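You operate a simulated robot arm through the tools that you are given. There is no shell and no other tool.

You run a simulated robot arm. Do the job below in one go: nothing can be reset, and whatever is moved stays where it is left.

TASK
Wipe the green chipped tile, fill both chips and cap the filler again.
Fine: teal rubbing block before that chip is filled; green stub brush; both go back; the lid waits on the round green mat. Set down upright: rubbing block. A coat counts when it lies all over at full strength: go over it till it gets no stronger. What is to be rubbed or washed off counts as gone when no trace of it is left.

It is judged by the outcome, as a careful person would: the job done as asked, and still so three seconds after it is handed in. It fails if anything else is knocked over, pushed out of place, dropped, spilled or broken. A push-on lid holds only when it is set on centred and level and pressed home; a screw cap is set on level and turned clockwise until tight.

THE ROBOT
A 7-joint arm with a two-finger parallel gripper, fixed in place. Base frame: the origin is at the foot of the arm, x ahead of it, y to its left, z up; the work surface is at about z = 0.88. Units: m, degrees, N and s.
Its first joint turns from -149.0 to 149.0 degrees. Payload 3.43 kg.
The tool frame sits at the grasp point between the pads (the TCP): z along the fingers, y along the line on which they close. The tips reach 0.03 m beyond it. The gripper opens to 0.094 m. The fingers are 0.028 m wide and 0.01 m thick; the gripper's body (0.05 by 0.096 m) begins 0.055 m behind the TCP.
Orientation is that of the tool frame in the base frame, as [roll, pitch, yaw] about the fixed x, y, z axes, in that order (R = Rz(yaw) Ry(pitch) Rx(roll)). With the fingers straight down and closing along the base's y, the tool's x points along the base's -x, its y along +y and its z along -z.

THE INTERFACE
- The arm moves only by the tool arm_command. Its arguments are lists of equal length, an entry for each row: "gripper": the gripper command, from -1 (shut) to 1 (fully open), values between in proportion; "translation": the shift along the tool's x, y, z in m, a list of three; "rot": the turn, a rotation vector about the tool's x, y, z in degrees, a list of three. In form: {"gripper": [gripper, ...], "translation": [[tx, ty, tz], ...], "rot": [[ax, ay, az], ...]}. A call has 1 to 20 rows; each row is the pose to reach, as a shift and turn from the pose commanded when the call began, along the tool's axes at that moment. Rows are played at 5 a second. More than 0.05 m and 8.6 degrees between two rows, or a gripper value outside its range, and nothing of the call is played. Where a pose cannot be reached the arm comes as near as it can. A force on the tool above 40 N (or 10 N above the force at the start of the call, whichever is more), or a blocked arm, ends the call early, and 0.2 s more pass. The fingers move at their own pace (about 0.045 m/s each) and stop on an object; they squeeze with about 27 N. The grip force told is the motor's: it shows also when the fingers shut on nothing. Time passes only in rows, and 0.2 s behind the last, so rows that repeat a pose let the fingers close. It gives the time, the measured TCP pose, the force on the tool (base axes), the opening and the grip force at its end, in the units of the frame above (readings bear some noise), with the torque about the TCP (base axes, N m) and any sound that the robot's microphone picked up.
- Cameras (640 x 400 px; columns grow to the right, rows downward): "scene" is fixed at [0.0481, 0.6503, 1.6504]; the picture's right is [0.02, -1.00, 0.00], its down [-0.81, -0.01, -0.58] and it looks along [0.58, 0.01, -0.81] (base axes); focal length 331 px, centre (320, 200). "wrist" rides on the gripper at [0.076, 0.014, -0.103] in the tool frame; the picture's right is [-0.18, 0.98, 0.00], its down [-0.75, -0.14, -0.64] and it looks along [-0.63, -0.12, 0.77] (tool axes); focal length 243 px, centre (320, 200). There is no depth. A picture from a camera that has moved, and an enlarged one, comes with that camera's place and axes in the base frame and with its lens.
- snapshot(camera): a new picture of that camera. It takes no simulated time.
- inspect(camera, box): a new picture of the part [left, top, right, bottom] of that camera's present view, enlarged. It takes no simulated time.
- close_job(): hands the job in; it is judged then, once.

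Nothing tells you positions but the pictures and the camera data. Unless the task says otherwise, let go and move clear before handing in.

The tools are called after "Emit:" by a JSON object that holds its "fn" and its "kwargs". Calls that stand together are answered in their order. arm_command: Moves the arm, as the interface text tells. Its arguments: {"type":"object","properties":{"gripper":{"type":"array"},"translation":{"type":"array"},"rot":{"type":"array"}},"required":["gripper","translation","rot"]} The other tools are called the same way: snapshot (camera) takes a picture; inspect (camera, box) takes an enlarged picture of a part of a camera's view; close_job () hands the job in.

At the start:

```text
time: 0.0
tool_pos: [0.5518, 0.6102, 1.1655]
ee_rot: [-179.9, 0.0, 180.0]
contact_force: [-0.3, 0.1, 0.0]
moment: [0.01, -0.01, 0.01]
finger_gap: 0.0942
grip_force: 0.1
```

scene: 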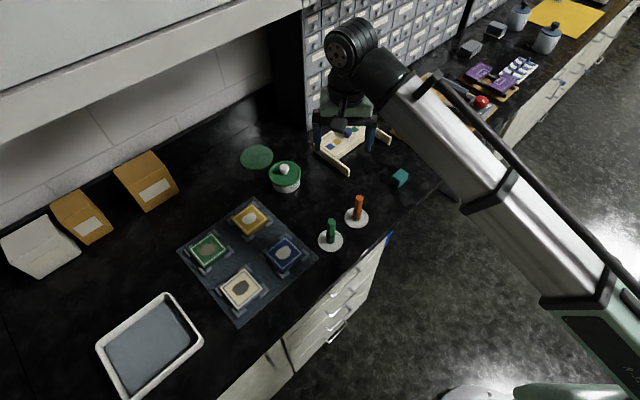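
wrist: 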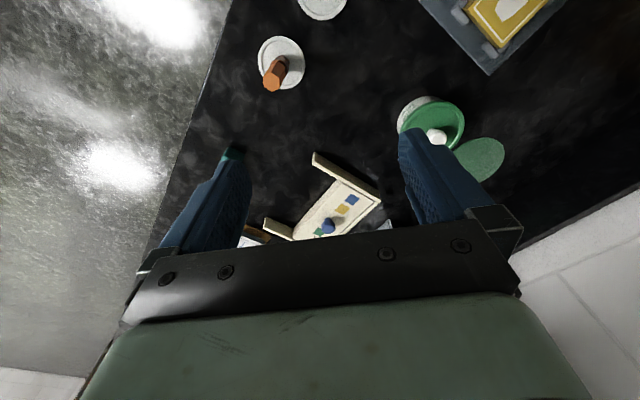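

I see a bench with four tiles on a dark mat, a green-lidded jar, a round green mat, two stub brushes on white discs, a teal block, and a small board under the gripper. I'll take closer looks before moving.

Emit:
{"fn": "inspect", "kwargs": {"camera": "scene", "box": [170, 190, 330, 330]}}

Emit:
{"fn": "inspect", "kwargs": {"camera": "scene", "box": [230, 130, 430, 260]}}

Emit:
{"fn": "inspect", "kwargs": {"camera": "scene", "box": [300, 90, 420, 180]}}

Emit:
{"fn": "inspect", "kwargs": {"camera": "wrist", "box": [230, 140, 430, 260]}}

Emit:
{"fn": "inspect", "kwargs": {"camera": "scene", "box": [430, 0, 630, 130]}}

Emit:
{"fn": "inspect", "kwargs": {"camera": "scene", "box": [0, 140, 210, 400]}}

```text
2.86 times, centred on (250, 260) of scene
camera zoom: at [0.0481, 0.6503, 1.6504], right [0.02, -1.0, 0.0], down [-0.81, -0.01, -0.58], along [0.58, 0.01, -0.81], focal length 947 px, centre (520, 29)
```

zoom: 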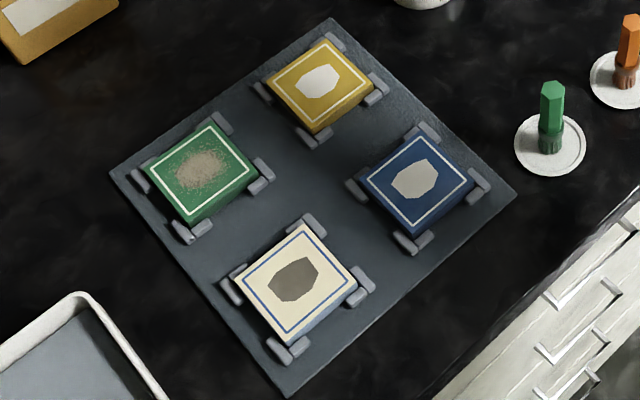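

```text
3.08 times, centred on (330, 195) of scene
camera zoom: at [0.0481, 0.6503, 1.6504], right [0.02, -1.0, 0.0], down [-0.81, -0.01, -0.58], along [0.58, 0.01, -0.81], focal length 1020 px, centre (289, 215)
```

zoom: 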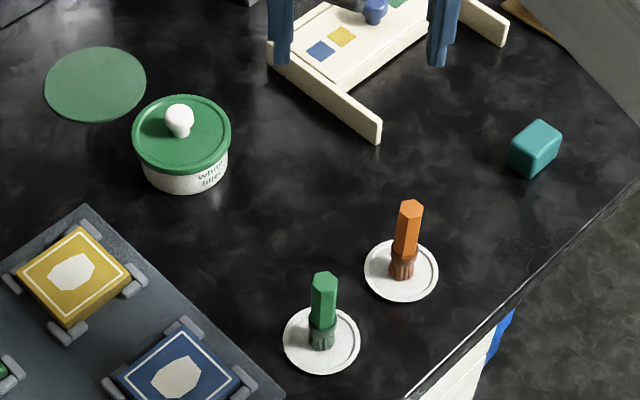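

```text
4.44 times, centred on (360, 135) of scene
camera zoom: at [0.0481, 0.6503, 1.6504], right [0.02, -1.0, 0.0], down [-0.81, -0.01, -0.58], along [0.58, 0.01, -0.81], focal length 1473 px, centre (142, 489)
```

zoom: 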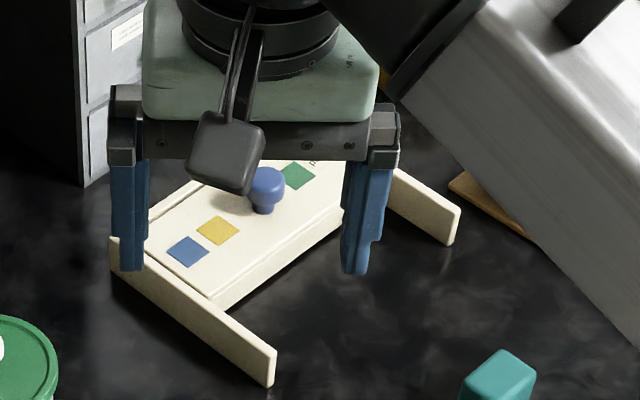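

```text
3.20 times, centred on (330, 200) of wrist
camera zoom: at [0.476, 0.6241, 1.2684], right [0.18, 0.98, 0.0], down [0.75, -0.14, 0.64], along [0.63, -0.12, -0.77], focal length 776 px, centre (288, 200)
```

zoom: 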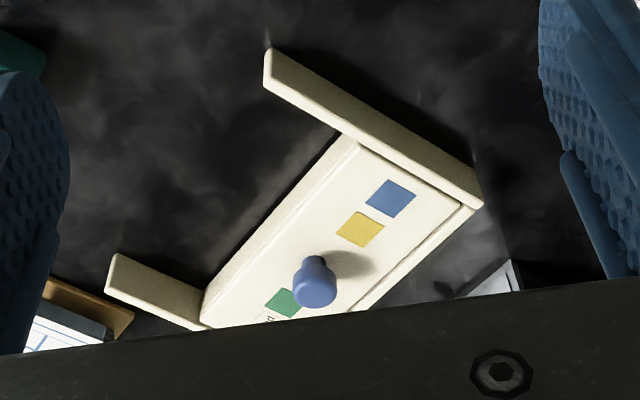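

```text
3.08 times, centred on (530, 65) of scene
camera zoom: at [0.0481, 0.6503, 1.6504], right [0.02, -1.0, 0.0], down [-0.81, -0.01, -0.58], along [0.58, 0.01, -0.81], focal length 1020 px, centre (-326, 615)
```

zoom: 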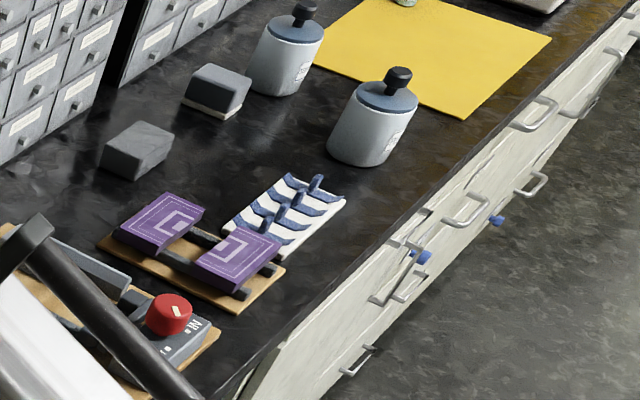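

```text
1.54 times, centred on (105, 270) of scene
camera zoom: at [0.0481, 0.6503, 1.6504], right [0.02, -1.0, 0.0], down [-0.81, -0.01, -0.58], along [0.58, 0.01, -0.81], focal length 510 px, centre (651, 92)
```

zoom: 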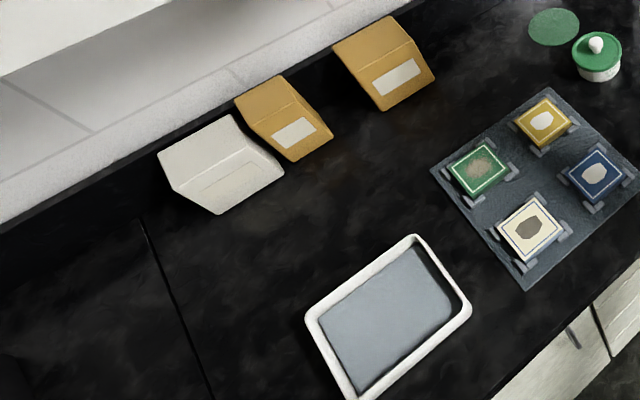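

The bench has a teal block at the right, two brushes on white dishes, a green-lidded pot, a green mat and four tiles in holders. I'll shift the arm a little to get a better view of the little board with swatches, then the tiles.

Emit:
{"fn": "arm_command", "kwargs": {"gripper": [1, 1, 1], "translation": [[-0.03, 0, 0], [-0.06, 0, 0], [-0.09, 0, 0]], "rot": [[0, 0, 0], [0, 0, 0], [0, 0, 0]]}}

```text
time: 0.8
tool_pos: [0.6425, 0.6107, 1.1654]
ee_rot: [179.9, 0.1, 179.9]
contact_force: [0.5, -0.2, 1.0]
moment: [0.0, 0.0, -0.01]
finger_gap: 0.094
grip_force: 0.1
```

The arm moved forward; now I look at the board and surroundings with the wrist camera.

Emit:
{"fn": "snapshot", "kwargs": {"camera": "wrist"}}

Emit:
{"fn": "inspect", "kwargs": {"camera": "wrist", "box": [230, 60, 430, 240]}}

Emit:
{"fn": "snapshot", "kwargs": {"camera": "scene"}}

```text
taken
camera wrist: at [0.5666, 0.6244, 1.2689], right [0.18, 0.98, 0.0], down [0.75, -0.14, 0.64], along [0.63, -0.12, -0.77], focal length 243 px, centre (320, 200)
```

wrist: 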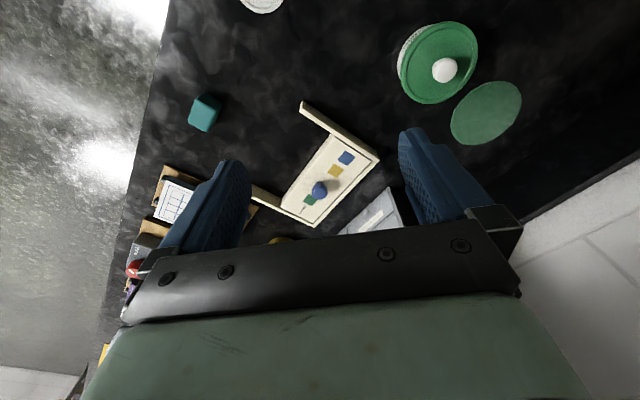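

```text
2.22 times, centred on (330, 150) of wrist
camera zoom: at [0.5666, 0.6244, 1.2689], right [0.18, 0.98, 0.0], down [0.75, -0.14, 0.64], along [0.63, -0.12, -0.77], focal length 539 px, centre (298, 311)
```

zoom: 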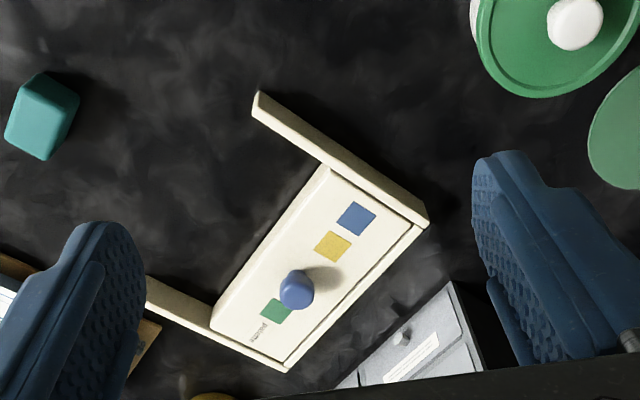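

```text
taken
```

scene: 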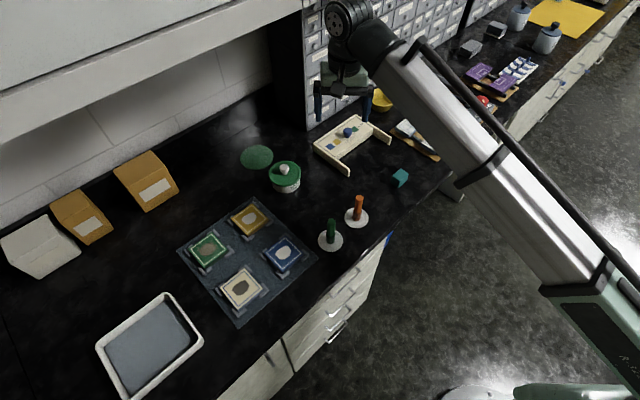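

The board seems to have a small word by the green swatch; I'll zoom in on it and on the tiles.

Emit:
{"fn": "inspect", "kwargs": {"camera": "wrist", "box": [290, 140, 370, 230]}}

Emit:
{"fn": "inspect", "kwargs": {"camera": "scene", "box": [310, 105, 400, 180]}}

Emit:
{"fn": "inspect", "kwargs": {"camera": "scene", "box": [185, 225, 235, 275]}}

Emit:
{"fn": "inspect", "kwargs": {"camera": "scene", "box": [225, 195, 275, 245]}}

Emit:
{"fn": "inspect", "kwargs": {"camera": "scene", "box": [258, 230, 308, 280]}}

Emit:
{"fn": "inspect", "kwargs": {"camera": "scene", "box": [215, 262, 265, 312]}}

Emit:
{"fn": "inspect", "kwargs": {"camera": "scene", "box": [235, 140, 310, 200]}}

```text
4.44 times, centred on (330, 185) of wrist
camera zoom: at [0.5666, 0.6244, 1.2689], right [0.18, 0.98, 0.0], down [0.75, -0.14, 0.64], along [0.63, -0.12, -0.77], focal length 1078 px, centre (276, 267)
```

zoom: 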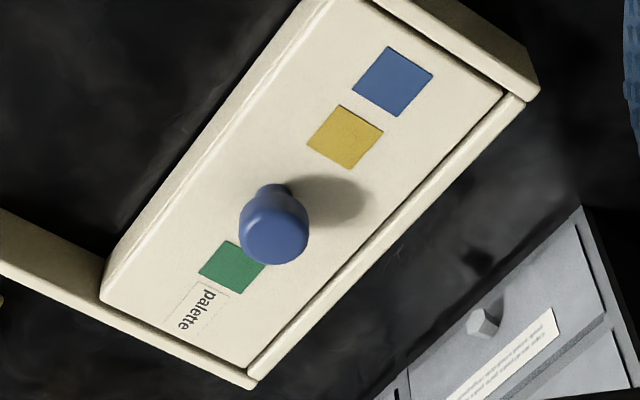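

```text
5.33 times, centred on (355, 142) of scene
camera zoom: at [0.0481, 0.6503, 1.6504], right [0.02, -1.0, 0.0], down [-0.81, -0.01, -0.58], along [0.58, 0.01, -0.81], focal length 1767 px, centre (133, 507)
```

zoom: 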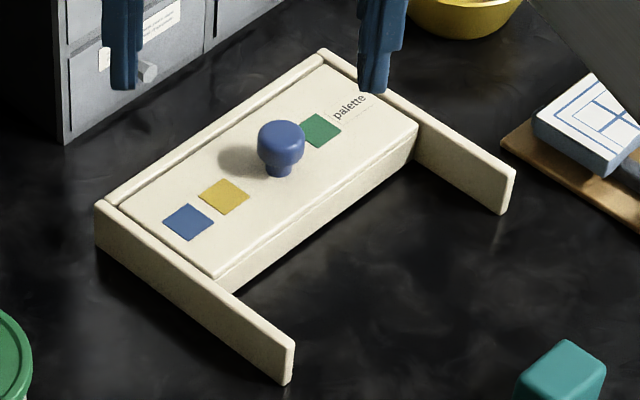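

```text
8.00 times, centred on (210, 250) of scene
camera zoom: at [0.0481, 0.6503, 1.6504], right [0.02, -1.0, 0.0], down [-0.81, -0.01, -0.58], along [0.58, 0.01, -0.81], focal length 2651 px, centre (1200, -200)
```

zoom: 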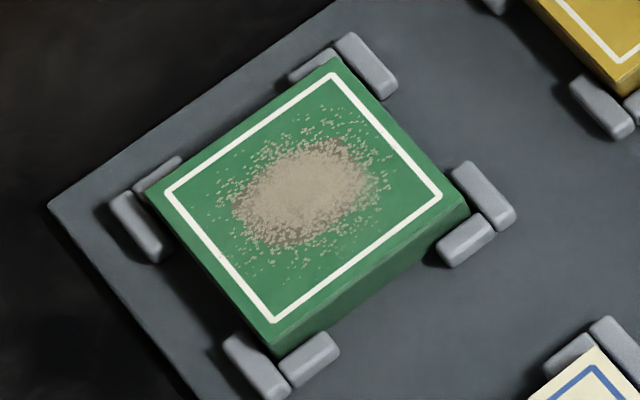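

```text
8.00 times, centred on (250, 220) of scene
camera zoom: at [0.0481, 0.6503, 1.6504], right [0.02, -1.0, 0.0], down [-0.81, -0.01, -0.58], along [0.58, 0.01, -0.81], focal length 2651 px, centre (880, 40)
```

zoom: 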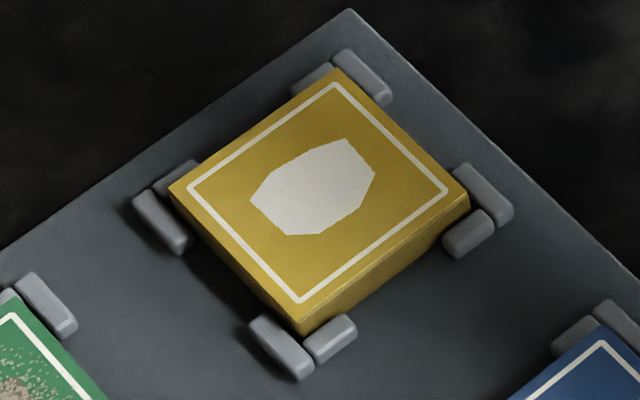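

```text
8.00 times, centred on (283, 255) of scene
camera zoom: at [0.0481, 0.6503, 1.6504], right [0.02, -1.0, 0.0], down [-0.81, -0.01, -0.58], along [0.58, 0.01, -0.81], focal length 2651 px, centre (616, -240)
```

zoom: 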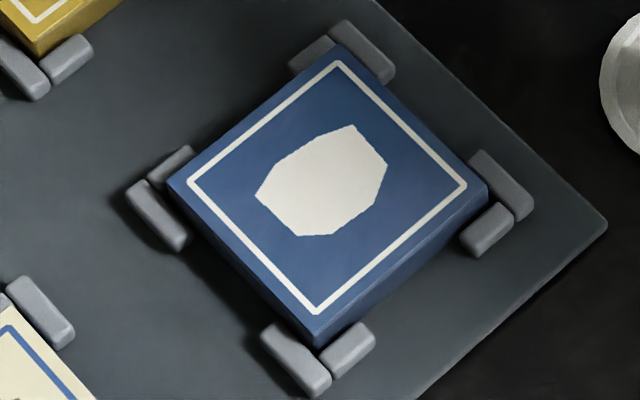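

```text
8.00 times, centred on (240, 287) of scene
camera zoom: at [0.0481, 0.6503, 1.6504], right [0.02, -1.0, 0.0], down [-0.81, -0.01, -0.58], along [0.58, 0.01, -0.81], focal length 2651 px, centre (960, -496)
```

zoom: 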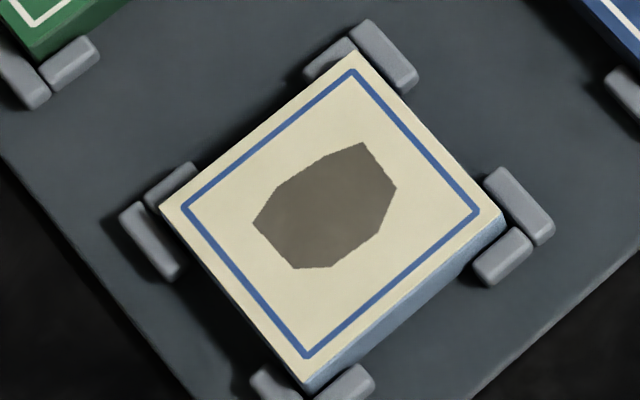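

```text
6.67 times, centred on (272, 170) of scene
camera zoom: at [0.0481, 0.6503, 1.6504], right [0.02, -1.0, 0.0], down [-0.81, -0.01, -0.58], along [0.58, 0.01, -0.81], focal length 2209 px, centre (637, 400)
```

zoom: 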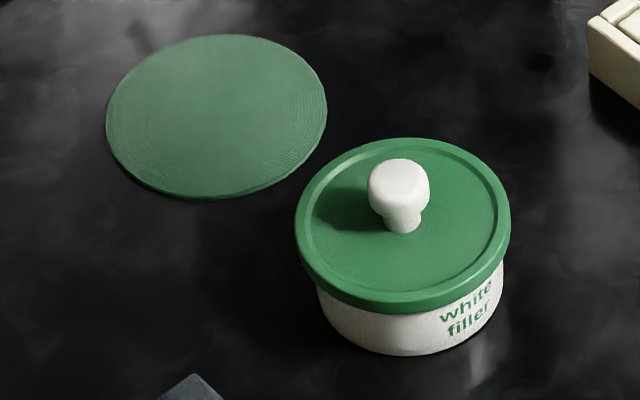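

The yellow and blue chips are already filled white. The two open chips are the cream tile's (dark) and the green tile's (under dust), and the "palette" box isn't part of this job. Some targets lie near or beyond the tool-down reach, so I'll yaw the gripper to face radially before testing a tilt.

Emit:
{"fn": "arm_command", "kwargs": {"gripper": [1, 1, 1, 1, 1, 1], "translation": [[0.014, 0.005, 0], [0.028, 0.01, 0], [0.042, 0.015, 0], [0.056, 0.02, 0], [0.07, 0.026, 0], [0.0845, 0.031, 0]], "rot": [[0, 0, -8.17], [0, 0, -16.34], [0, 0, -24.5], [0, 0, -32.67], [0, 0, -40.83], [0, 0, -49]]}}

```text
time: 2.2
tool_pos: [0.5572, 0.6414, 1.165]
ee_rot: [-180.0, 0.0, -131.0]
contact_force: [0.5, 0.3, 0.2]
moment: [0.01, -0.01, -0.01]
finger_gap: 0.0938
grip_force: 0.1
```

Emit:
{"fn": "snapshot", "kwargs": {"camera": "wrist"}}

Emit:
{"fn": "snapshot", "kwargs": {"camera": "scene"}}

```text
taken
camera wrist: at [0.497, 0.5921, 1.2681], right [-0.62, 0.78, 0.0], down [0.6, 0.48, 0.64], along [0.5, 0.4, -0.77], focal length 243 px, centre (320, 200)
```

wrist: 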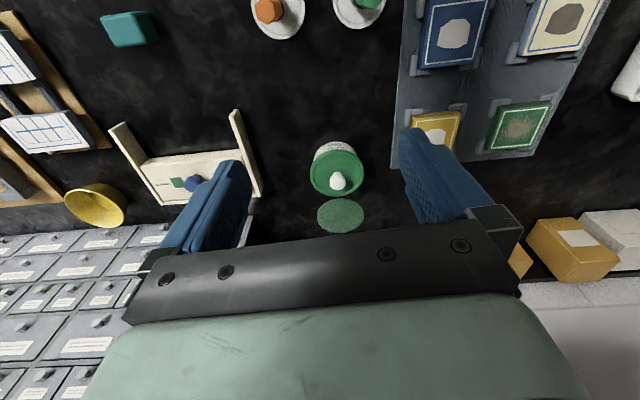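

```text
taken
```

scene: 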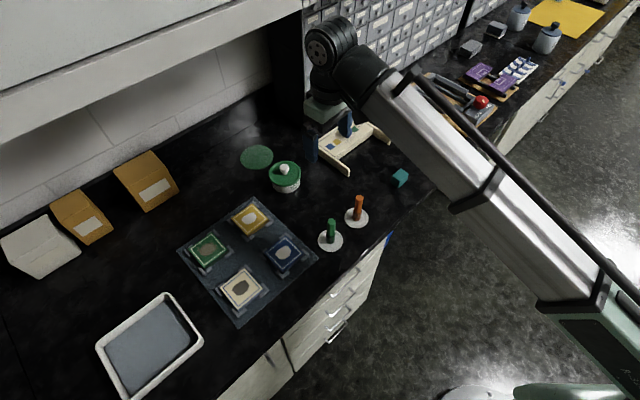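

The wrist view now shows the whole work area: jar and mat straight ahead along the arm, tiles to the right, teal block to the left. Next I test tilting the tool outward so that the far items come within reach.

Emit:
{"fn": "arm_command", "kwargs": {"gripper": [1, 1, 1, 1], "translation": [[0, 0, 0], [0, 0, 0], [0, 0, 0], [0, 0, 0]], "rot": [[0, -8, 0], [0, -16, 0], [0, -24, 0], [0, -30, 0]]}}

Emit:
{"fn": "inspect", "kwargs": {"camera": "wrist", "box": [260, 0, 420, 260]}}

Emit:
{"fn": "snapshot", "kwargs": {"camera": "wrist"}}

Emit:
{"fn": "snapshot", "kwargs": {"camera": "scene"}}

```text
time: 3.2
tool_pos: [0.5572, 0.6406, 1.1652]
ee_rot: [179.9, 30.1, -131.0]
contact_force: [0.1, 1.8, 1.4]
moment: [0.01, 0.01, -0.03]
finger_gap: 0.0938
grip_force: 0.1
```

```text
1.54 times, centred on (340, 130) of wrist
camera zoom: at [0.4702, 0.5618, 1.2168], right [-0.64, 0.76, 0.09], down [0.32, 0.16, 0.93], along [0.7, 0.62, -0.35], focal length 373 px, centre (289, 308)
```

zoom: 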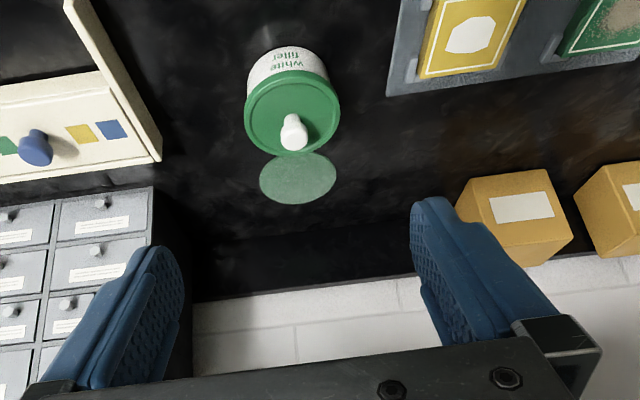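

```text
taken
camera wrist: at [0.4702, 0.5618, 1.2168], right [-0.64, 0.76, 0.09], down [0.32, 0.16, 0.93], along [0.7, 0.62, -0.35], focal length 243 px, centre (320, 200)
```

wrist: 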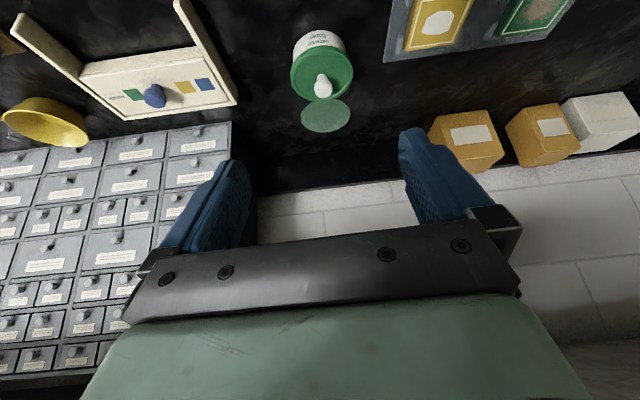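

```text
taken
```

scene: 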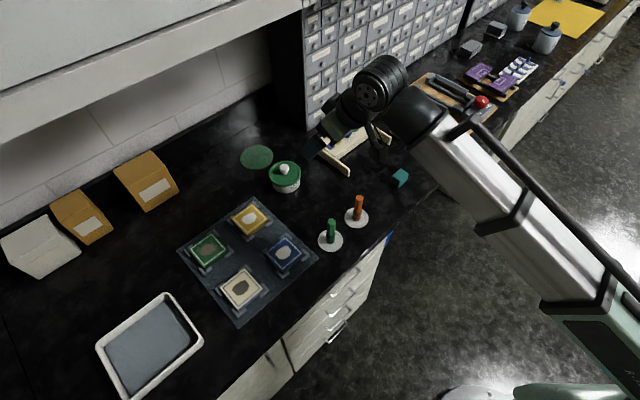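

Tilting works. Now I extend the tilted tool out toward the jar, well above it, to test the reach and get a closer look.

Emit:
{"fn": "arm_command", "kwargs": {"gripper": [1, 1, 1, 1, 1], "translation": [[-0.0172, 0, 0.0342], [-0.0344, 0, 0.0684], [-0.0517, 0, 0.1026], [-0.0689, 0, 0.1368], [-0.0861, 0, 0.171]], "rot": [[0, 0, 0], [0, 0, 0], [0, 0, 0], [0, 0, 0], [0, 0, 0]]}}

Emit:
{"fn": "snapshot", "kwargs": {"camera": "wrist"}}

Emit:
{"fn": "snapshot", "kwargs": {"camera": "scene"}}

```text
time: 4.4
tool_pos: [0.6606, 0.7622, 1.059]
ee_rot: [-179.9, 30.2, -130.9]
contact_force: [0.0, -0.2, -0.2]
moment: [0.0, -0.04, -0.01]
finger_gap: 0.0939
grip_force: 0.0
```

```text
taken
camera wrist: at [0.5737, 0.682, 1.1114], right [-0.64, 0.76, 0.09], down [0.32, 0.16, 0.93], along [0.7, 0.62, -0.35], focal length 243 px, centre (320, 200)
```

wrist: 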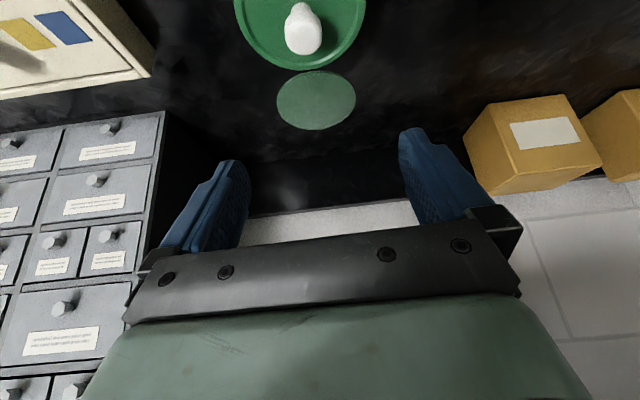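

```text
taken
```

scene: 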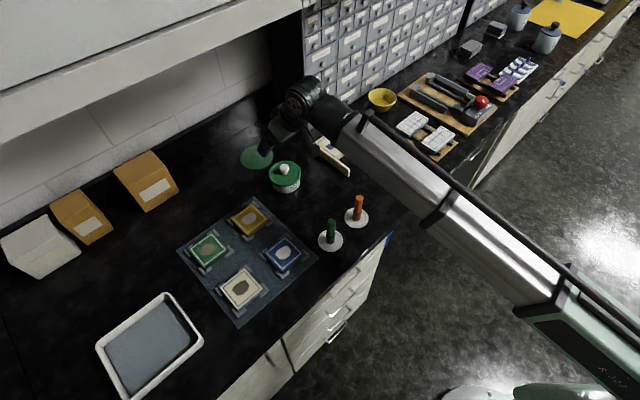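

Reach with tilt is better than tool-down. I test going further out toward the mat, staying above the jar's knob.

Emit:
{"fn": "arm_command", "kwargs": {"gripper": [1, 1, 1, 1], "translation": [[-0.0219, 0, 0.027], [-0.0438, 0, 0.054], [-0.0657, 0, 0.081], [-0.0876, 0, 0.1083]], "rot": [[0, 0, 0], [0, 0, 0], [0, 0, 0], [0, 0, 0]]}}

Emit:
{"fn": "snapshot", "kwargs": {"camera": "scene"}}

Emit:
{"fn": "snapshot", "kwargs": {"camera": "wrist"}}

```text
time: 5.4
tool_pos: [0.7478, 0.8596, 1.0094]
ee_rot: [180.0, 30.0, -130.9]
contact_force: [-0.6, -0.4, 0.6]
moment: [-0.04, 0.0, 0.02]
finger_gap: 0.0942
grip_force: 0.1
```

```text
taken
```

scene: 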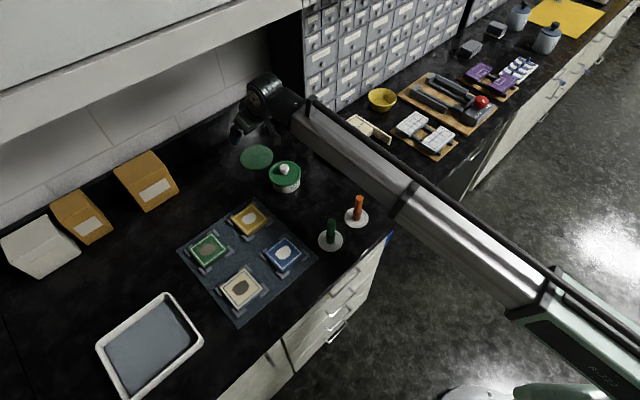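

```text
taken
camera wrist: at [0.6601, 0.7798, 1.062], right [-0.64, 0.76, 0.09], down [0.32, 0.16, 0.93], along [0.7, 0.62, -0.35], focal length 243 px, centre (320, 200)
```

wrist: 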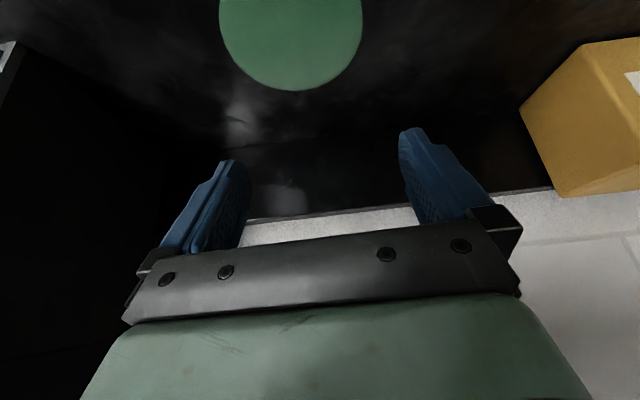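

Reach to the mat is fine with a 30° tilt. Now I retract and swing round toward the teal block to look at it closely.

Emit:
{"fn": "arm_command", "kwargs": {"gripper": [1, 1, 1, 1, 1, 1, 1, 1], "translation": [[0.0311, 0, -0.0309], [0.0622, 0, -0.0619], [0.0932, 0, -0.0928], [0.1243, 0, -0.1238], [0.1554, 0, -0.1547], [0.1865, 0, -0.1856], [0.2175, 0, -0.2166], [0.2486, 0, -0.2475]], "rot": [[0, 0, 0], [0, 0, 0], [0, 0, 0], [1.7, 0, 2.96], [3.4, 0, 5.92], [5.1, 0, 8.88], [6.8, 0, 11.84], [8.55, 0, 14.81]]}}

Emit:
{"fn": "arm_command", "kwargs": {"gripper": [1, 1, 1, 1, 1, 1], "translation": [[0.018, -0.038, 0.003], [0.037, -0.076, 0.006], [0.055, -0.115, 0.009], [0.073, -0.153, 0.012], [0.092, -0.191, 0.015], [0.1099, -0.229, 0.0173]], "rot": [[0, 0, 0], [0, 0, 0], [0, 0, 0], [0, 0, 0], [0, 0, 0], [0, 0, 0]]}}

Emit:
{"fn": "snapshot", "kwargs": {"camera": "wrist"}}

Emit:
{"fn": "snapshot", "kwargs": {"camera": "scene"}}

```text
time: 7.2
tool_pos: [0.5254, 0.6039, 1.1011]
ee_rot: [-179.9, 30.0, -148.1]
contact_force: [0.3, -0.3, -0.7]
moment: [0.01, 0.0, -0.02]
finger_gap: 0.0938
grip_force: 0.1
```

```text
time: 8.6
tool_pos: [0.5739, 0.362, 1.0315]
ee_rot: [180.0, 30.0, -148.0]
contact_force: [1.2, -0.7, -0.7]
moment: [-0.01, -0.03, 0.02]
finger_gap: 0.0941
grip_force: 0.1
```

```text
taken
camera wrist: at [0.466, 0.3131, 1.0825], right [-0.39, 0.92, 0.09], down [0.36, 0.06, 0.93], along [0.85, 0.39, -0.35], focal length 243 px, centre (320, 200)
```

wrist: 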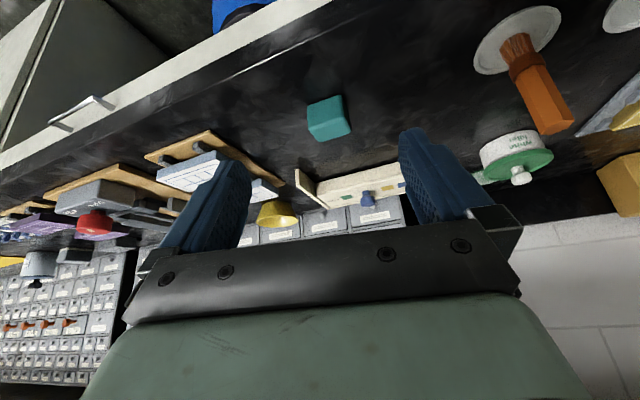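

```text
taken
```

scene: 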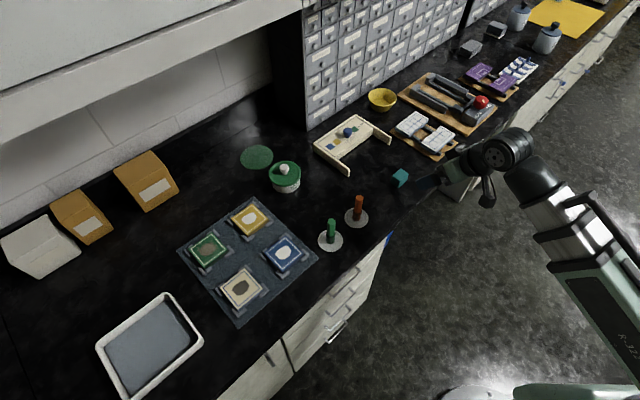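

The teal block is ahead of the gripper, close to the bench's front edge. I'll zoom in to see its shape and orientation.

Emit:
{"fn": "inspect", "kwargs": {"camera": "wrist", "box": [290, 80, 370, 150]}}

Emit:
{"fn": "inspect", "kwargs": {"camera": "scene", "box": [380, 155, 430, 200]}}

Emit:
{"fn": "inspect", "kwargs": {"camera": "wrist", "box": [470, 0, 620, 140]}}

Emit:
{"fn": "inspect", "kwargs": {"camera": "scene", "box": [310, 185, 380, 255]}}

```text
5.71 times, centred on (330, 115) of wrist
camera zoom: at [0.466, 0.3131, 1.0825], right [-0.39, 0.92, 0.09], down [0.36, 0.06, 0.93], along [0.85, 0.39, -0.35], focal length 1386 px, centre (263, 686)
```

zoom: 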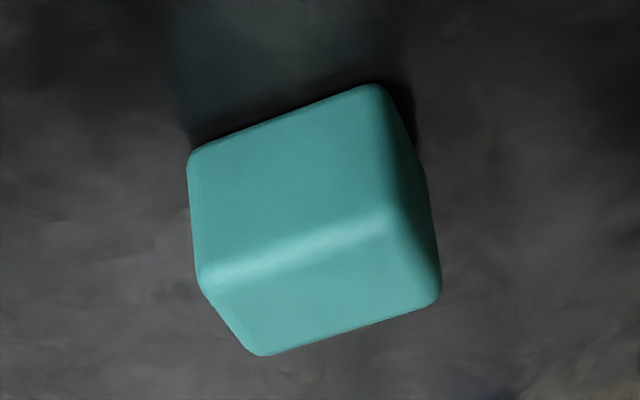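

```text
8.89 times, centred on (405, 178) of scene
camera zoom: at [0.0481, 0.6503, 1.6504], right [0.02, -1.0, 0.0], down [-0.81, -0.01, -0.58], along [0.58, 0.01, -0.81], focal length 2945 px, centre (-436, 400)
```

zoom: 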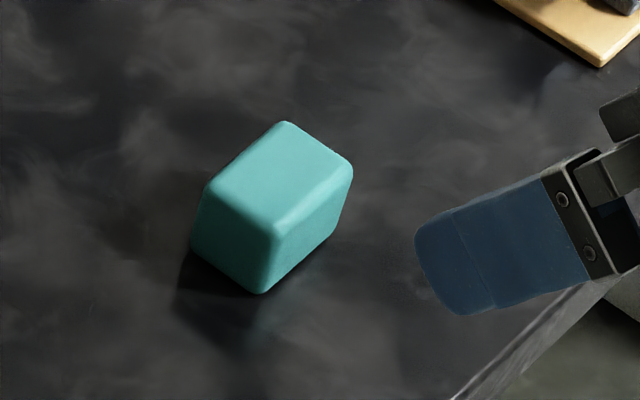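

```text
2.86 times, centred on (545, 70) of wrist
camera zoom: at [0.466, 0.3131, 1.0825], right [-0.39, 0.92, 0.09], down [0.36, 0.06, 0.93], along [0.85, 0.39, -0.35], focal length 693 px, centre (-323, 571)
```

zoom: 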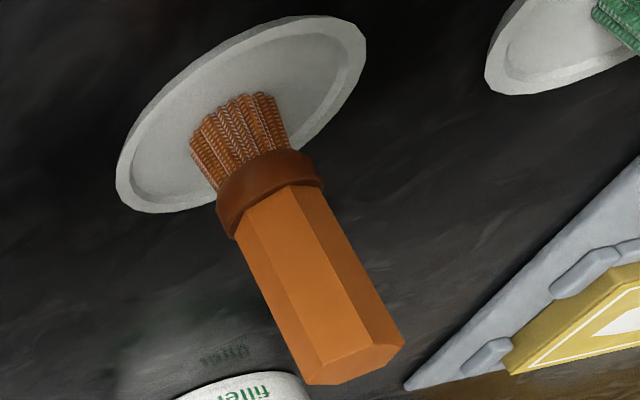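

```text
5.71 times, centred on (345, 220) of scene
camera zoom: at [0.0481, 0.6503, 1.6504], right [0.02, -1.0, 0.0], down [-0.81, -0.01, -0.58], along [0.58, 0.01, -0.81], focal length 1893 px, centre (177, 86)
```

zoom: 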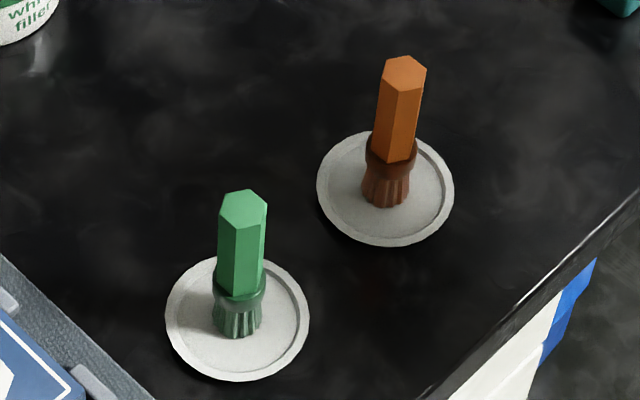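

The block is about 4.2 × 3.3 × 3.4 cm, centred near (0.673, 0.429) and squared to the bench. I'll line the tilted gripper up with it and hover just above.

Emit:
{"fn": "arm_command", "kwargs": {"gripper": [1, 1, 1, 1], "translation": [[-0.0176, 0.0005, 0.0236], [-0.0353, 0.001, 0.0472], [-0.0529, 0.0016, 0.0708], [-0.0705, 0.0021, 0.0944]], "rot": [[-1.38, 0, -2.38], [-2.75, 0, -4.77], [-4.13, 0, -7.15], [-5.5, 0, -9.53]]}}

Emit:
{"fn": "snapshot", "kwargs": {"camera": "wrist"}}

Emit:
{"fn": "inspect", "kwargs": {"camera": "scene", "box": [360, 130, 450, 200]}}

```text
time: 9.6
tool_pos: [0.6637, 0.424, 0.9833]
ee_rot: [-179.9, 30.0, -137.0]
contact_force: [-0.8, 0.8, 0.3]
moment: [0.0, -0.01, 0.0]
finger_gap: 0.094
grip_force: 0.1
```

```text
taken
camera wrist: at [0.5682, 0.3545, 1.0346], right [-0.55, 0.83, 0.09], down [0.34, 0.12, 0.93], along [0.76, 0.55, -0.35], focal length 243 px, centre (320, 200)
```

wrist: 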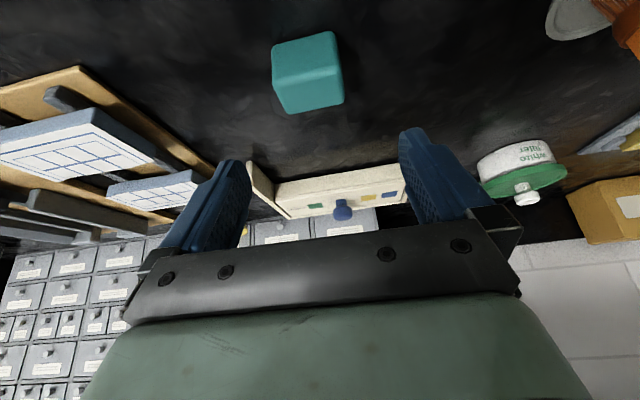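

```text
5.71 times, centred on (405, 165) of scene
camera zoom: at [0.0481, 0.6503, 1.6504], right [0.02, -1.0, 0.0], down [-0.81, -0.01, -0.58], along [0.58, 0.01, -0.81], focal length 1893 px, centre (-166, 400)
```

zoom: 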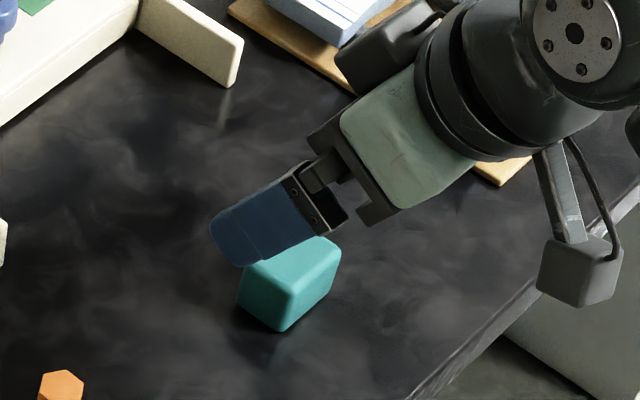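

The gripper is lined up with the block. Descending now, and then I'll close on it.

Emit:
{"fn": "arm_command", "kwargs": {"gripper": [1, 1, 1, 1], "translation": [[0.0078, -0.0005, 0.0134], [0.0155, -0.001, 0.0268], [0.0233, -0.002, 0.0403], [0.031, -0.002, 0.0537]], "rot": [[0, 0, 0], [0, 0, 0], [0, 0, 0], [0, 0, 0]]}}

Emit:
{"fn": "snapshot", "kwargs": {"camera": "wrist"}}

Emit:
{"fn": "inspect", "kwargs": {"camera": "scene", "box": [370, 140, 440, 200]}}

```text
time: 10.6
tool_pos: [0.664, 0.4227, 0.9209]
ee_rot: [180.0, 30.1, -137.1]
contact_force: [-0.7, 0.3, 0.0]
moment: [0.01, 0.02, 0.02]
finger_gap: 0.094
grip_force: 0.1
```

```text
taken
camera wrist: at [0.5687, 0.353, 0.9717], right [-0.55, 0.83, 0.09], down [0.34, 0.12, 0.93], along [0.76, 0.55, -0.35], focal length 243 px, centre (320, 200)
```

wrist: 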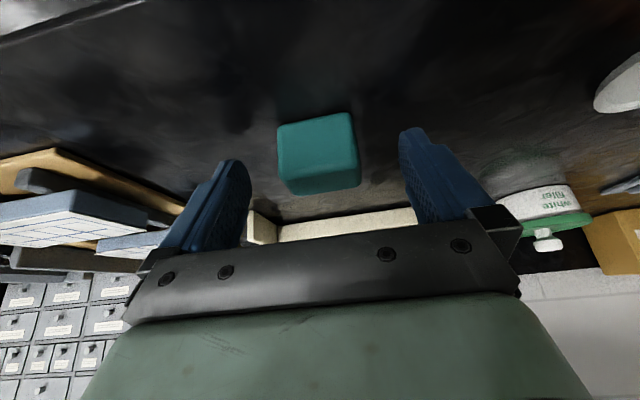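

```text
6.67 times, centred on (405, 170) of scene
camera zoom: at [0.0481, 0.6503, 1.6504], right [0.02, -1.0, 0.0], down [-0.81, -0.01, -0.58], along [0.58, 0.01, -0.81], focal length 2209 px, centre (-247, 400)
```

zoom: 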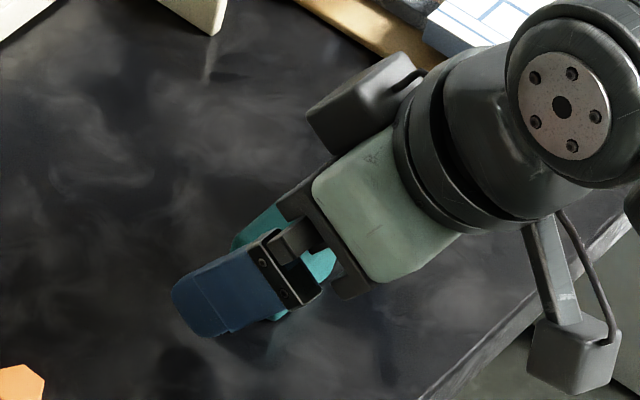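

The block sits between the pads. I close the gripper on it.

Emit:
{"fn": "arm_command", "kwargs": {"gripper": [-1, -1, -1, -1, -1, -1], "translation": [[0, 0, 0], [0, 0, 0], [0, 0, 0], [0, 0, 0], [0, 0, 0], [0, 0, 0]], "rot": [[0, 0, 0], [0, 0, 0], [0, 0, 0], [0, 0, 0], [0, 0, 0], [0, 0, 0]]}}

Emit:
{"fn": "snapshot", "kwargs": {"camera": "wrist"}}

```text
time: 12.0
tool_pos: [0.6636, 0.4223, 0.9208]
ee_rot: [180.0, 30.0, -137.1]
contact_force: [-0.9, -0.3, -0.1]
moment: [0.01, -0.03, 0.02]
finger_gap: 0.0474
grip_force: 27.0
```

```text
taken
camera wrist: at [0.5688, 0.353, 0.972], right [-0.55, 0.83, 0.09], down [0.34, 0.12, 0.93], along [0.76, 0.55, -0.35], focal length 243 px, centre (320, 200)
```

wrist: 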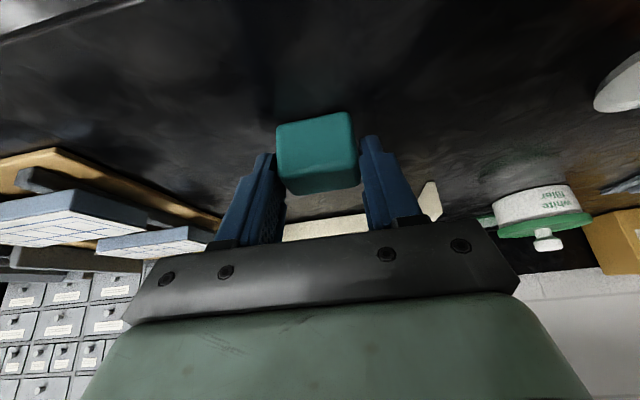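

The block is held (gap 4.7 cm, 27 N). I lift it and carry it high over to the green tile, whose centre I put at (0.428, 0.940).

Emit:
{"fn": "arm_command", "kwargs": {"gripper": [-1, -1, -1, -1, -1], "translation": [[-0.005, 0, -0.0087], [-0.02, 0, -0.0346], [-0.0375, 0, -0.065], [-0.055, 0, -0.0953], [-0.07, 0, -0.1212]], "rot": [[0, 0, 0], [0, 0, 0], [0, 0, 0], [0, 0, 0], [0, 0, 0]]}}

Emit:
{"fn": "snapshot", "kwargs": {"camera": "wrist"}}

```text
time: 13.2
tool_pos: [0.6683, 0.4212, 1.0619]
ee_rot: [-180.0, 30.0, -137.1]
contact_force: [0.0, -0.2, -0.6]
moment: [-0.01, 0.02, -0.01]
finger_gap: 0.0472
grip_force: 27.1
```

```text
taken
camera wrist: at [0.5722, 0.3516, 1.1129], right [-0.55, 0.83, 0.09], down [0.34, 0.12, 0.93], along [0.76, 0.55, -0.35], focal length 243 px, centre (320, 200)
```

wrist: 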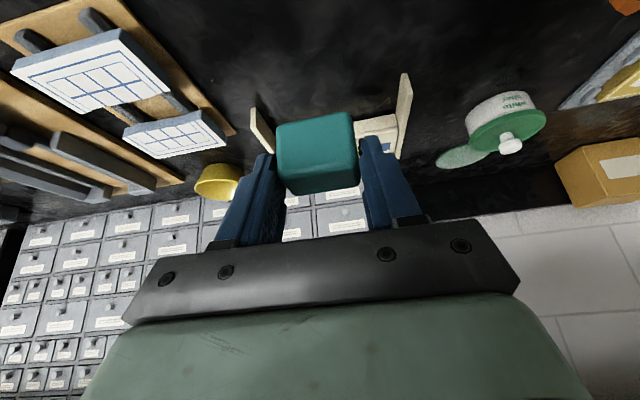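

The block is held firmly and level. Carrying it across to above the green tile.

Emit:
{"fn": "arm_command", "kwargs": {"gripper": [-1, -1, -1, -1, -1, -1, -1, -1, -1, -1, -1, -1, -1], "translation": [[-0.0112, 0.0414, 0.0065], [-0.0225, 0.0828, 0.013], [-0.0337, 0.1243, 0.0195], [-0.045, 0.1657, 0.026], [-0.0562, 0.2071, 0.0325], [-0.0674, 0.2485, 0.039], [-0.0787, 0.29, 0.0454], [-0.0899, 0.3314, 0.0519], [-0.1011, 0.3728, 0.0584], [-0.1124, 0.4142, 0.0649], [-0.1236, 0.4557, 0.0714], [-0.1349, 0.4971, 0.0779], [-0.1461, 0.5385, 0.0844]], "rot": [[-0.13, 0, -0.23], [-0.27, 0, -0.47], [-0.4, 0, -0.7], [-0.54, 0, -0.93], [-0.67, 0, -1.17], [-0.81, 0, -1.4], [-0.94, 0, -1.63], [-1.08, 0, -1.86], [-1.21, 0, -2.1], [-1.35, 0, -2.33], [-1.48, 0, -2.56], [-1.62, 0, -2.8], [-1.75, 0, -3.03]]}}

Emit:
{"fn": "snapshot", "kwargs": {"camera": "wrist"}}

Emit:
{"fn": "snapshot", "kwargs": {"camera": "scene"}}

```text
time: 16.0
tool_pos: [0.4225, 0.9334, 1.0631]
ee_rot: [-180.0, 30.1, -133.6]
contact_force: [-0.2, 1.1, 0.0]
moment: [0.0, 0.0, 0.03]
finger_gap: 0.0472
grip_force: 27.0
```

```text
taken
camera wrist: at [0.3314, 0.8577, 1.1135], right [-0.6, 0.79, 0.09], down [0.33, 0.14, 0.93], along [0.73, 0.59, -0.35], focal length 243 px, centre (320, 200)
```

wrist: 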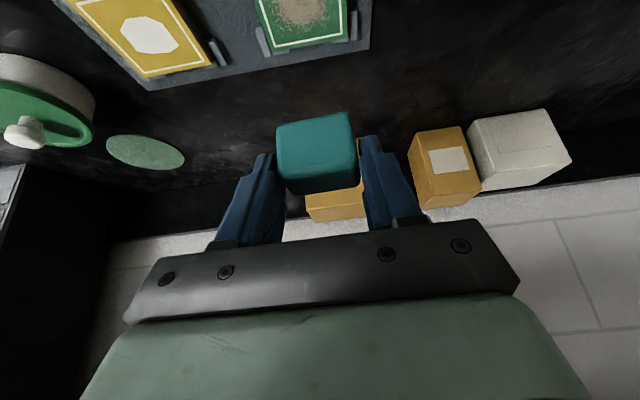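

```text
taken
```

scene: 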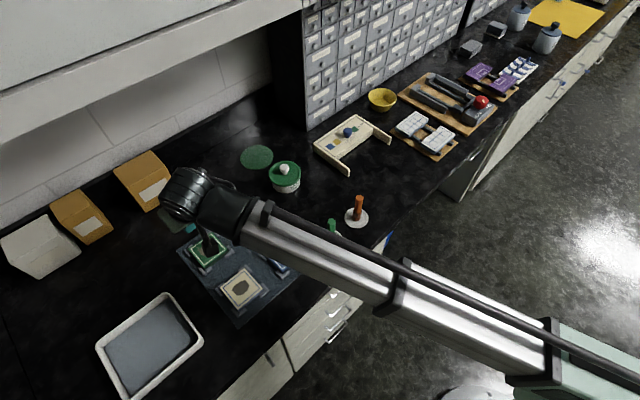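

The arm holds the block above the green tile. Lowering to just above the tile to check alignment.

Emit:
{"fn": "arm_command", "kwargs": {"gripper": [-1, -1, -1], "translation": [[0.013, 0, 0.0225], [0.026, 0, 0.045], [0.039, 0, 0.0675]], "rot": [[0, 0, 0], [0, 0, 0], [0, 0, 0]]}}

Emit:
{"fn": "snapshot", "kwargs": {"camera": "wrist"}}

Emit:
{"fn": "inspect", "kwargs": {"camera": "scene", "box": [160, 190, 290, 280]}}

```text
time: 16.8
tool_pos: [0.4207, 0.9305, 0.983]
ee_rot: [180.0, 30.1, -133.6]
contact_force: [-0.4, 0.4, -0.4]
moment: [-0.02, 0.01, 0.0]
finger_gap: 0.0474
grip_force: 27.5
```

```text
taken
camera wrist: at [0.3296, 0.8555, 1.034], right [-0.6, 0.79, 0.09], down [0.33, 0.14, 0.93], along [0.73, 0.59, -0.35], focal length 243 px, centre (320, 200)
```

wrist: 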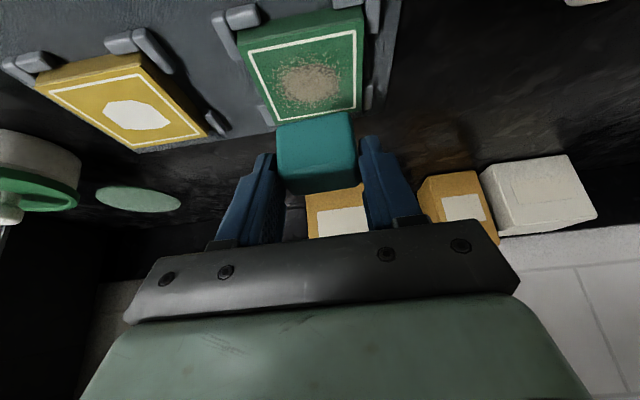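

```text
4.44 times, centred on (225, 235) of scene
camera zoom: at [0.0481, 0.6503, 1.6504], right [0.02, -1.0, 0.0], down [-0.81, -0.01, -0.58], along [0.58, 0.01, -0.81], focal length 1473 px, centre (742, 44)
```

zoom: 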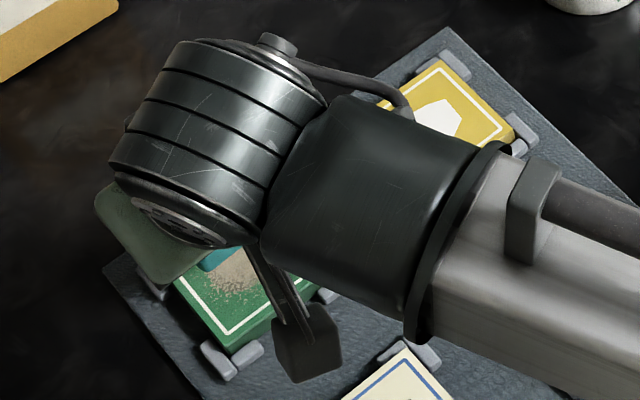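

Block is centred over the tile. I lower it gently toward contact.

Emit:
{"fn": "arm_command", "kwargs": {"gripper": [-1, -1, -1, -1], "translation": [[0.006, 0, 0.0104], [0.012, 0, 0.0208], [0.017, 0, 0.0294], [0.0195, 0, 0.0338]], "rot": [[0, 0, 0], [0, 0, 0], [0, 0, 0], [0, 0, 0]]}}

Emit:
{"fn": "snapshot", "kwargs": {"camera": "wrist"}}

```text
time: 17.8
tool_pos: [0.4217, 0.9317, 0.9444]
ee_rot: [180.0, 30.2, -133.6]
contact_force: [0.0, 0.1, 0.1]
moment: [-0.04, -0.03, -0.02]
finger_gap: 0.0475
grip_force: 26.6
```

```text
taken
camera wrist: at [0.3313, 0.8556, 0.9963], right [-0.6, 0.79, 0.09], down [0.33, 0.14, 0.93], along [0.73, 0.59, -0.35], focal length 243 px, centre (320, 200)
```

wrist: 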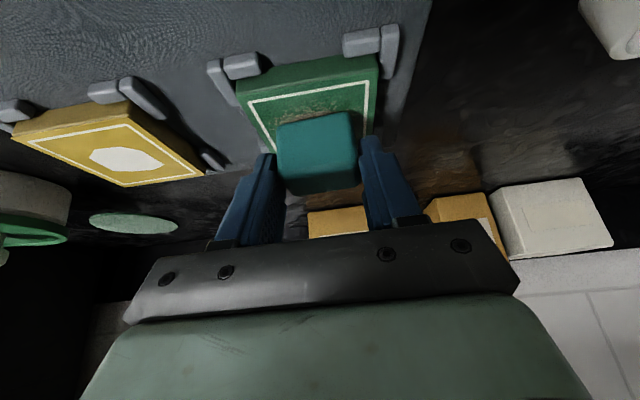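

Still no contact. Continuing in small steps.

Emit:
{"fn": "arm_command", "kwargs": {"gripper": [-1, -1, -1], "translation": [[0.001, 0, 0.00173], [0.002, 0, 0.00346], [0.002, 0, 0.00346]], "rot": [[0, 0, 0], [0, 0, 0], [0, 0, 0]]}}

```text
time: 18.6
tool_pos: [0.4222, 0.9307, 0.9431]
ee_rot: [-179.9, 30.2, -133.7]
contact_force: [0.3, -1.4, 11.8]
moment: [-0.15, -0.12, 0.03]
finger_gap: 0.0475
grip_force: 27.2
```

Contact with the tile at about 12 N. I rub with side-to-side strokes over the whole dusty area.

Emit:
{"fn": "arm_command", "kwargs": {"gripper": [-1, -1, -1, -1, -1, -1, -1, -1, -1, -1, -1, -1, -1, -1, -1, -1, -1, -1], "translation": [[-0.0004, 0.009, -0.0006], [-0.0004, 0.018, -0.0006], [-0.0004, -0.009, -0.0006], [-0.0004, -0.018, -0.0006], [-0.0004, 0.018, -0.0006], [-0.0004, -0.018, -0.0006], [-0.0004, 0, -0.0006], [0.0135, 0, -0.0086], [0.0135, 0.018, -0.0086], [0.0135, -0.018, -0.0086], [0.0135, 0.018, -0.0086], [0.0135, -0.018, -0.0086], [0.0135, 0, -0.0086], [-0.0004, 0, -0.0006], [-0.0143, 0, 0.0074], [-0.0143, 0.018, 0.0074], [-0.0143, -0.018, 0.0074], [-0.0143, 0.018, 0.0074]], "rot": [[0, 0, 0], [0, 0, 0], [0, 0, 0], [0, 0, 0], [0, 0, 0], [0, 0, 0], [0, 0, 0], [0, 0, 0], [0, 0, 0], [0, 0, 0], [0, 0, 0], [0, 0, 0], [0, 0, 0], [0, 0, 0], [0, 0, 0], [0, 0, 0], [0, 0, 0], [0, 0, 0]]}}

Emit:
{"fn": "snapshot", "kwargs": {"camera": "wrist"}}

Emit:
{"fn": "inspect", "kwargs": {"camera": "scene", "box": [170, 220, 250, 280]}}

```text
time: 22.4
tool_pos: [0.4217, 0.954, 0.9415]
ee_rot: [180.0, 30.0, -133.6]
contact_force: [4.9, -4.0, 7.1]
moment: [-0.14, -0.13, 0.04]
finger_gap: 0.0474
grip_force: 26.7
```

```text
taken
camera wrist: at [0.3312, 0.8781, 0.9934], right [-0.6, 0.79, 0.09], down [0.33, 0.14, 0.93], along [0.73, 0.59, -0.35], focal length 243 px, centre (320, 200)
```

wrist: 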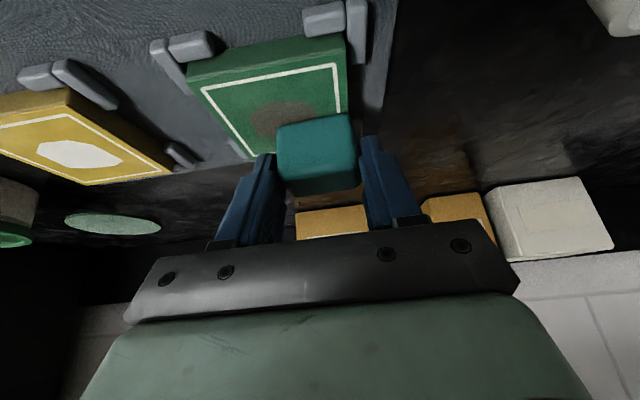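

```text
6.67 times, centred on (210, 250) of scene
camera zoom: at [0.0481, 0.6503, 1.6504], right [0.02, -1.0, 0.0], down [-0.81, -0.01, -0.58], along [0.58, 0.01, -0.81], focal length 2209 px, centre (1053, -133)
```

zoom: 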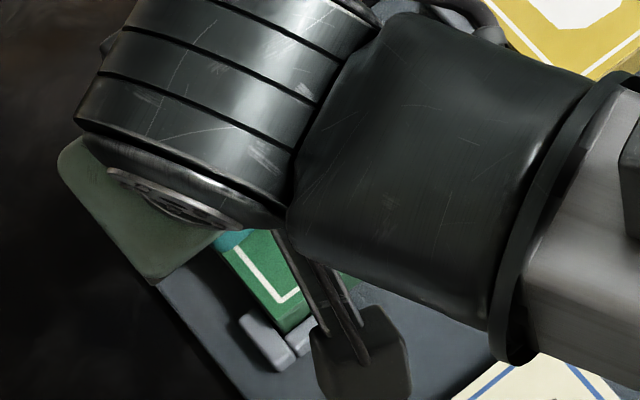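

The dust is coming off. I do a second full pass over the area, then I'll lift and inspect.

Emit:
{"fn": "arm_command", "kwargs": {"gripper": [-1, -1, -1, -1, -1, -1, -1, -1, -1, -1, -1, -1, -1, -1, -1, -1, -1, -1, -1], "translation": [[0, -0.018, 0], [0, -0.036, 0], [0, -0.018, 0], [0, 0, 0], [0, -0.036, 0], [0.0069, -0.036, -0.004], [0.0069, 0, -0.004], [0.0069, -0.036, -0.004], [0.0139, -0.036, -0.008], [0.0139, 0, -0.008], [0.0139, -0.036, -0.008], [0.0208, -0.036, -0.012], [0.0208, 0, -0.012], [0.0208, -0.036, -0.012], [0.0277, -0.036, -0.016], [0.0277, 0, -0.016], [0.0277, -0.036, -0.016], [0.0277, -0.018, -0.016], [0.0139, -0.018, -0.008]], "rot": [[0, 0, 0], [0, 0, 0], [0, 0, 0], [0, 0, 0], [0, 0, 0], [0, 0, 0], [0, 0, 0], [0, 0, 0], [0, 0, 0], [0, 0, 0], [0, 0, 0], [0, 0, 0], [0, 0, 0], [0, 0, 0], [0, 0, 0], [0, 0, 0], [0, 0, 0], [0, 0, 0], [0, 0, 0]]}}

```text
time: 26.4
tool_pos: [0.4222, 0.9327, 0.9428]
ee_rot: [-180.0, 30.0, -133.6]
contact_force: [0.1, -0.9, -0.6]
moment: [0.0, 0.0, 0.01]
finger_gap: 0.0475
grip_force: 27.4
```

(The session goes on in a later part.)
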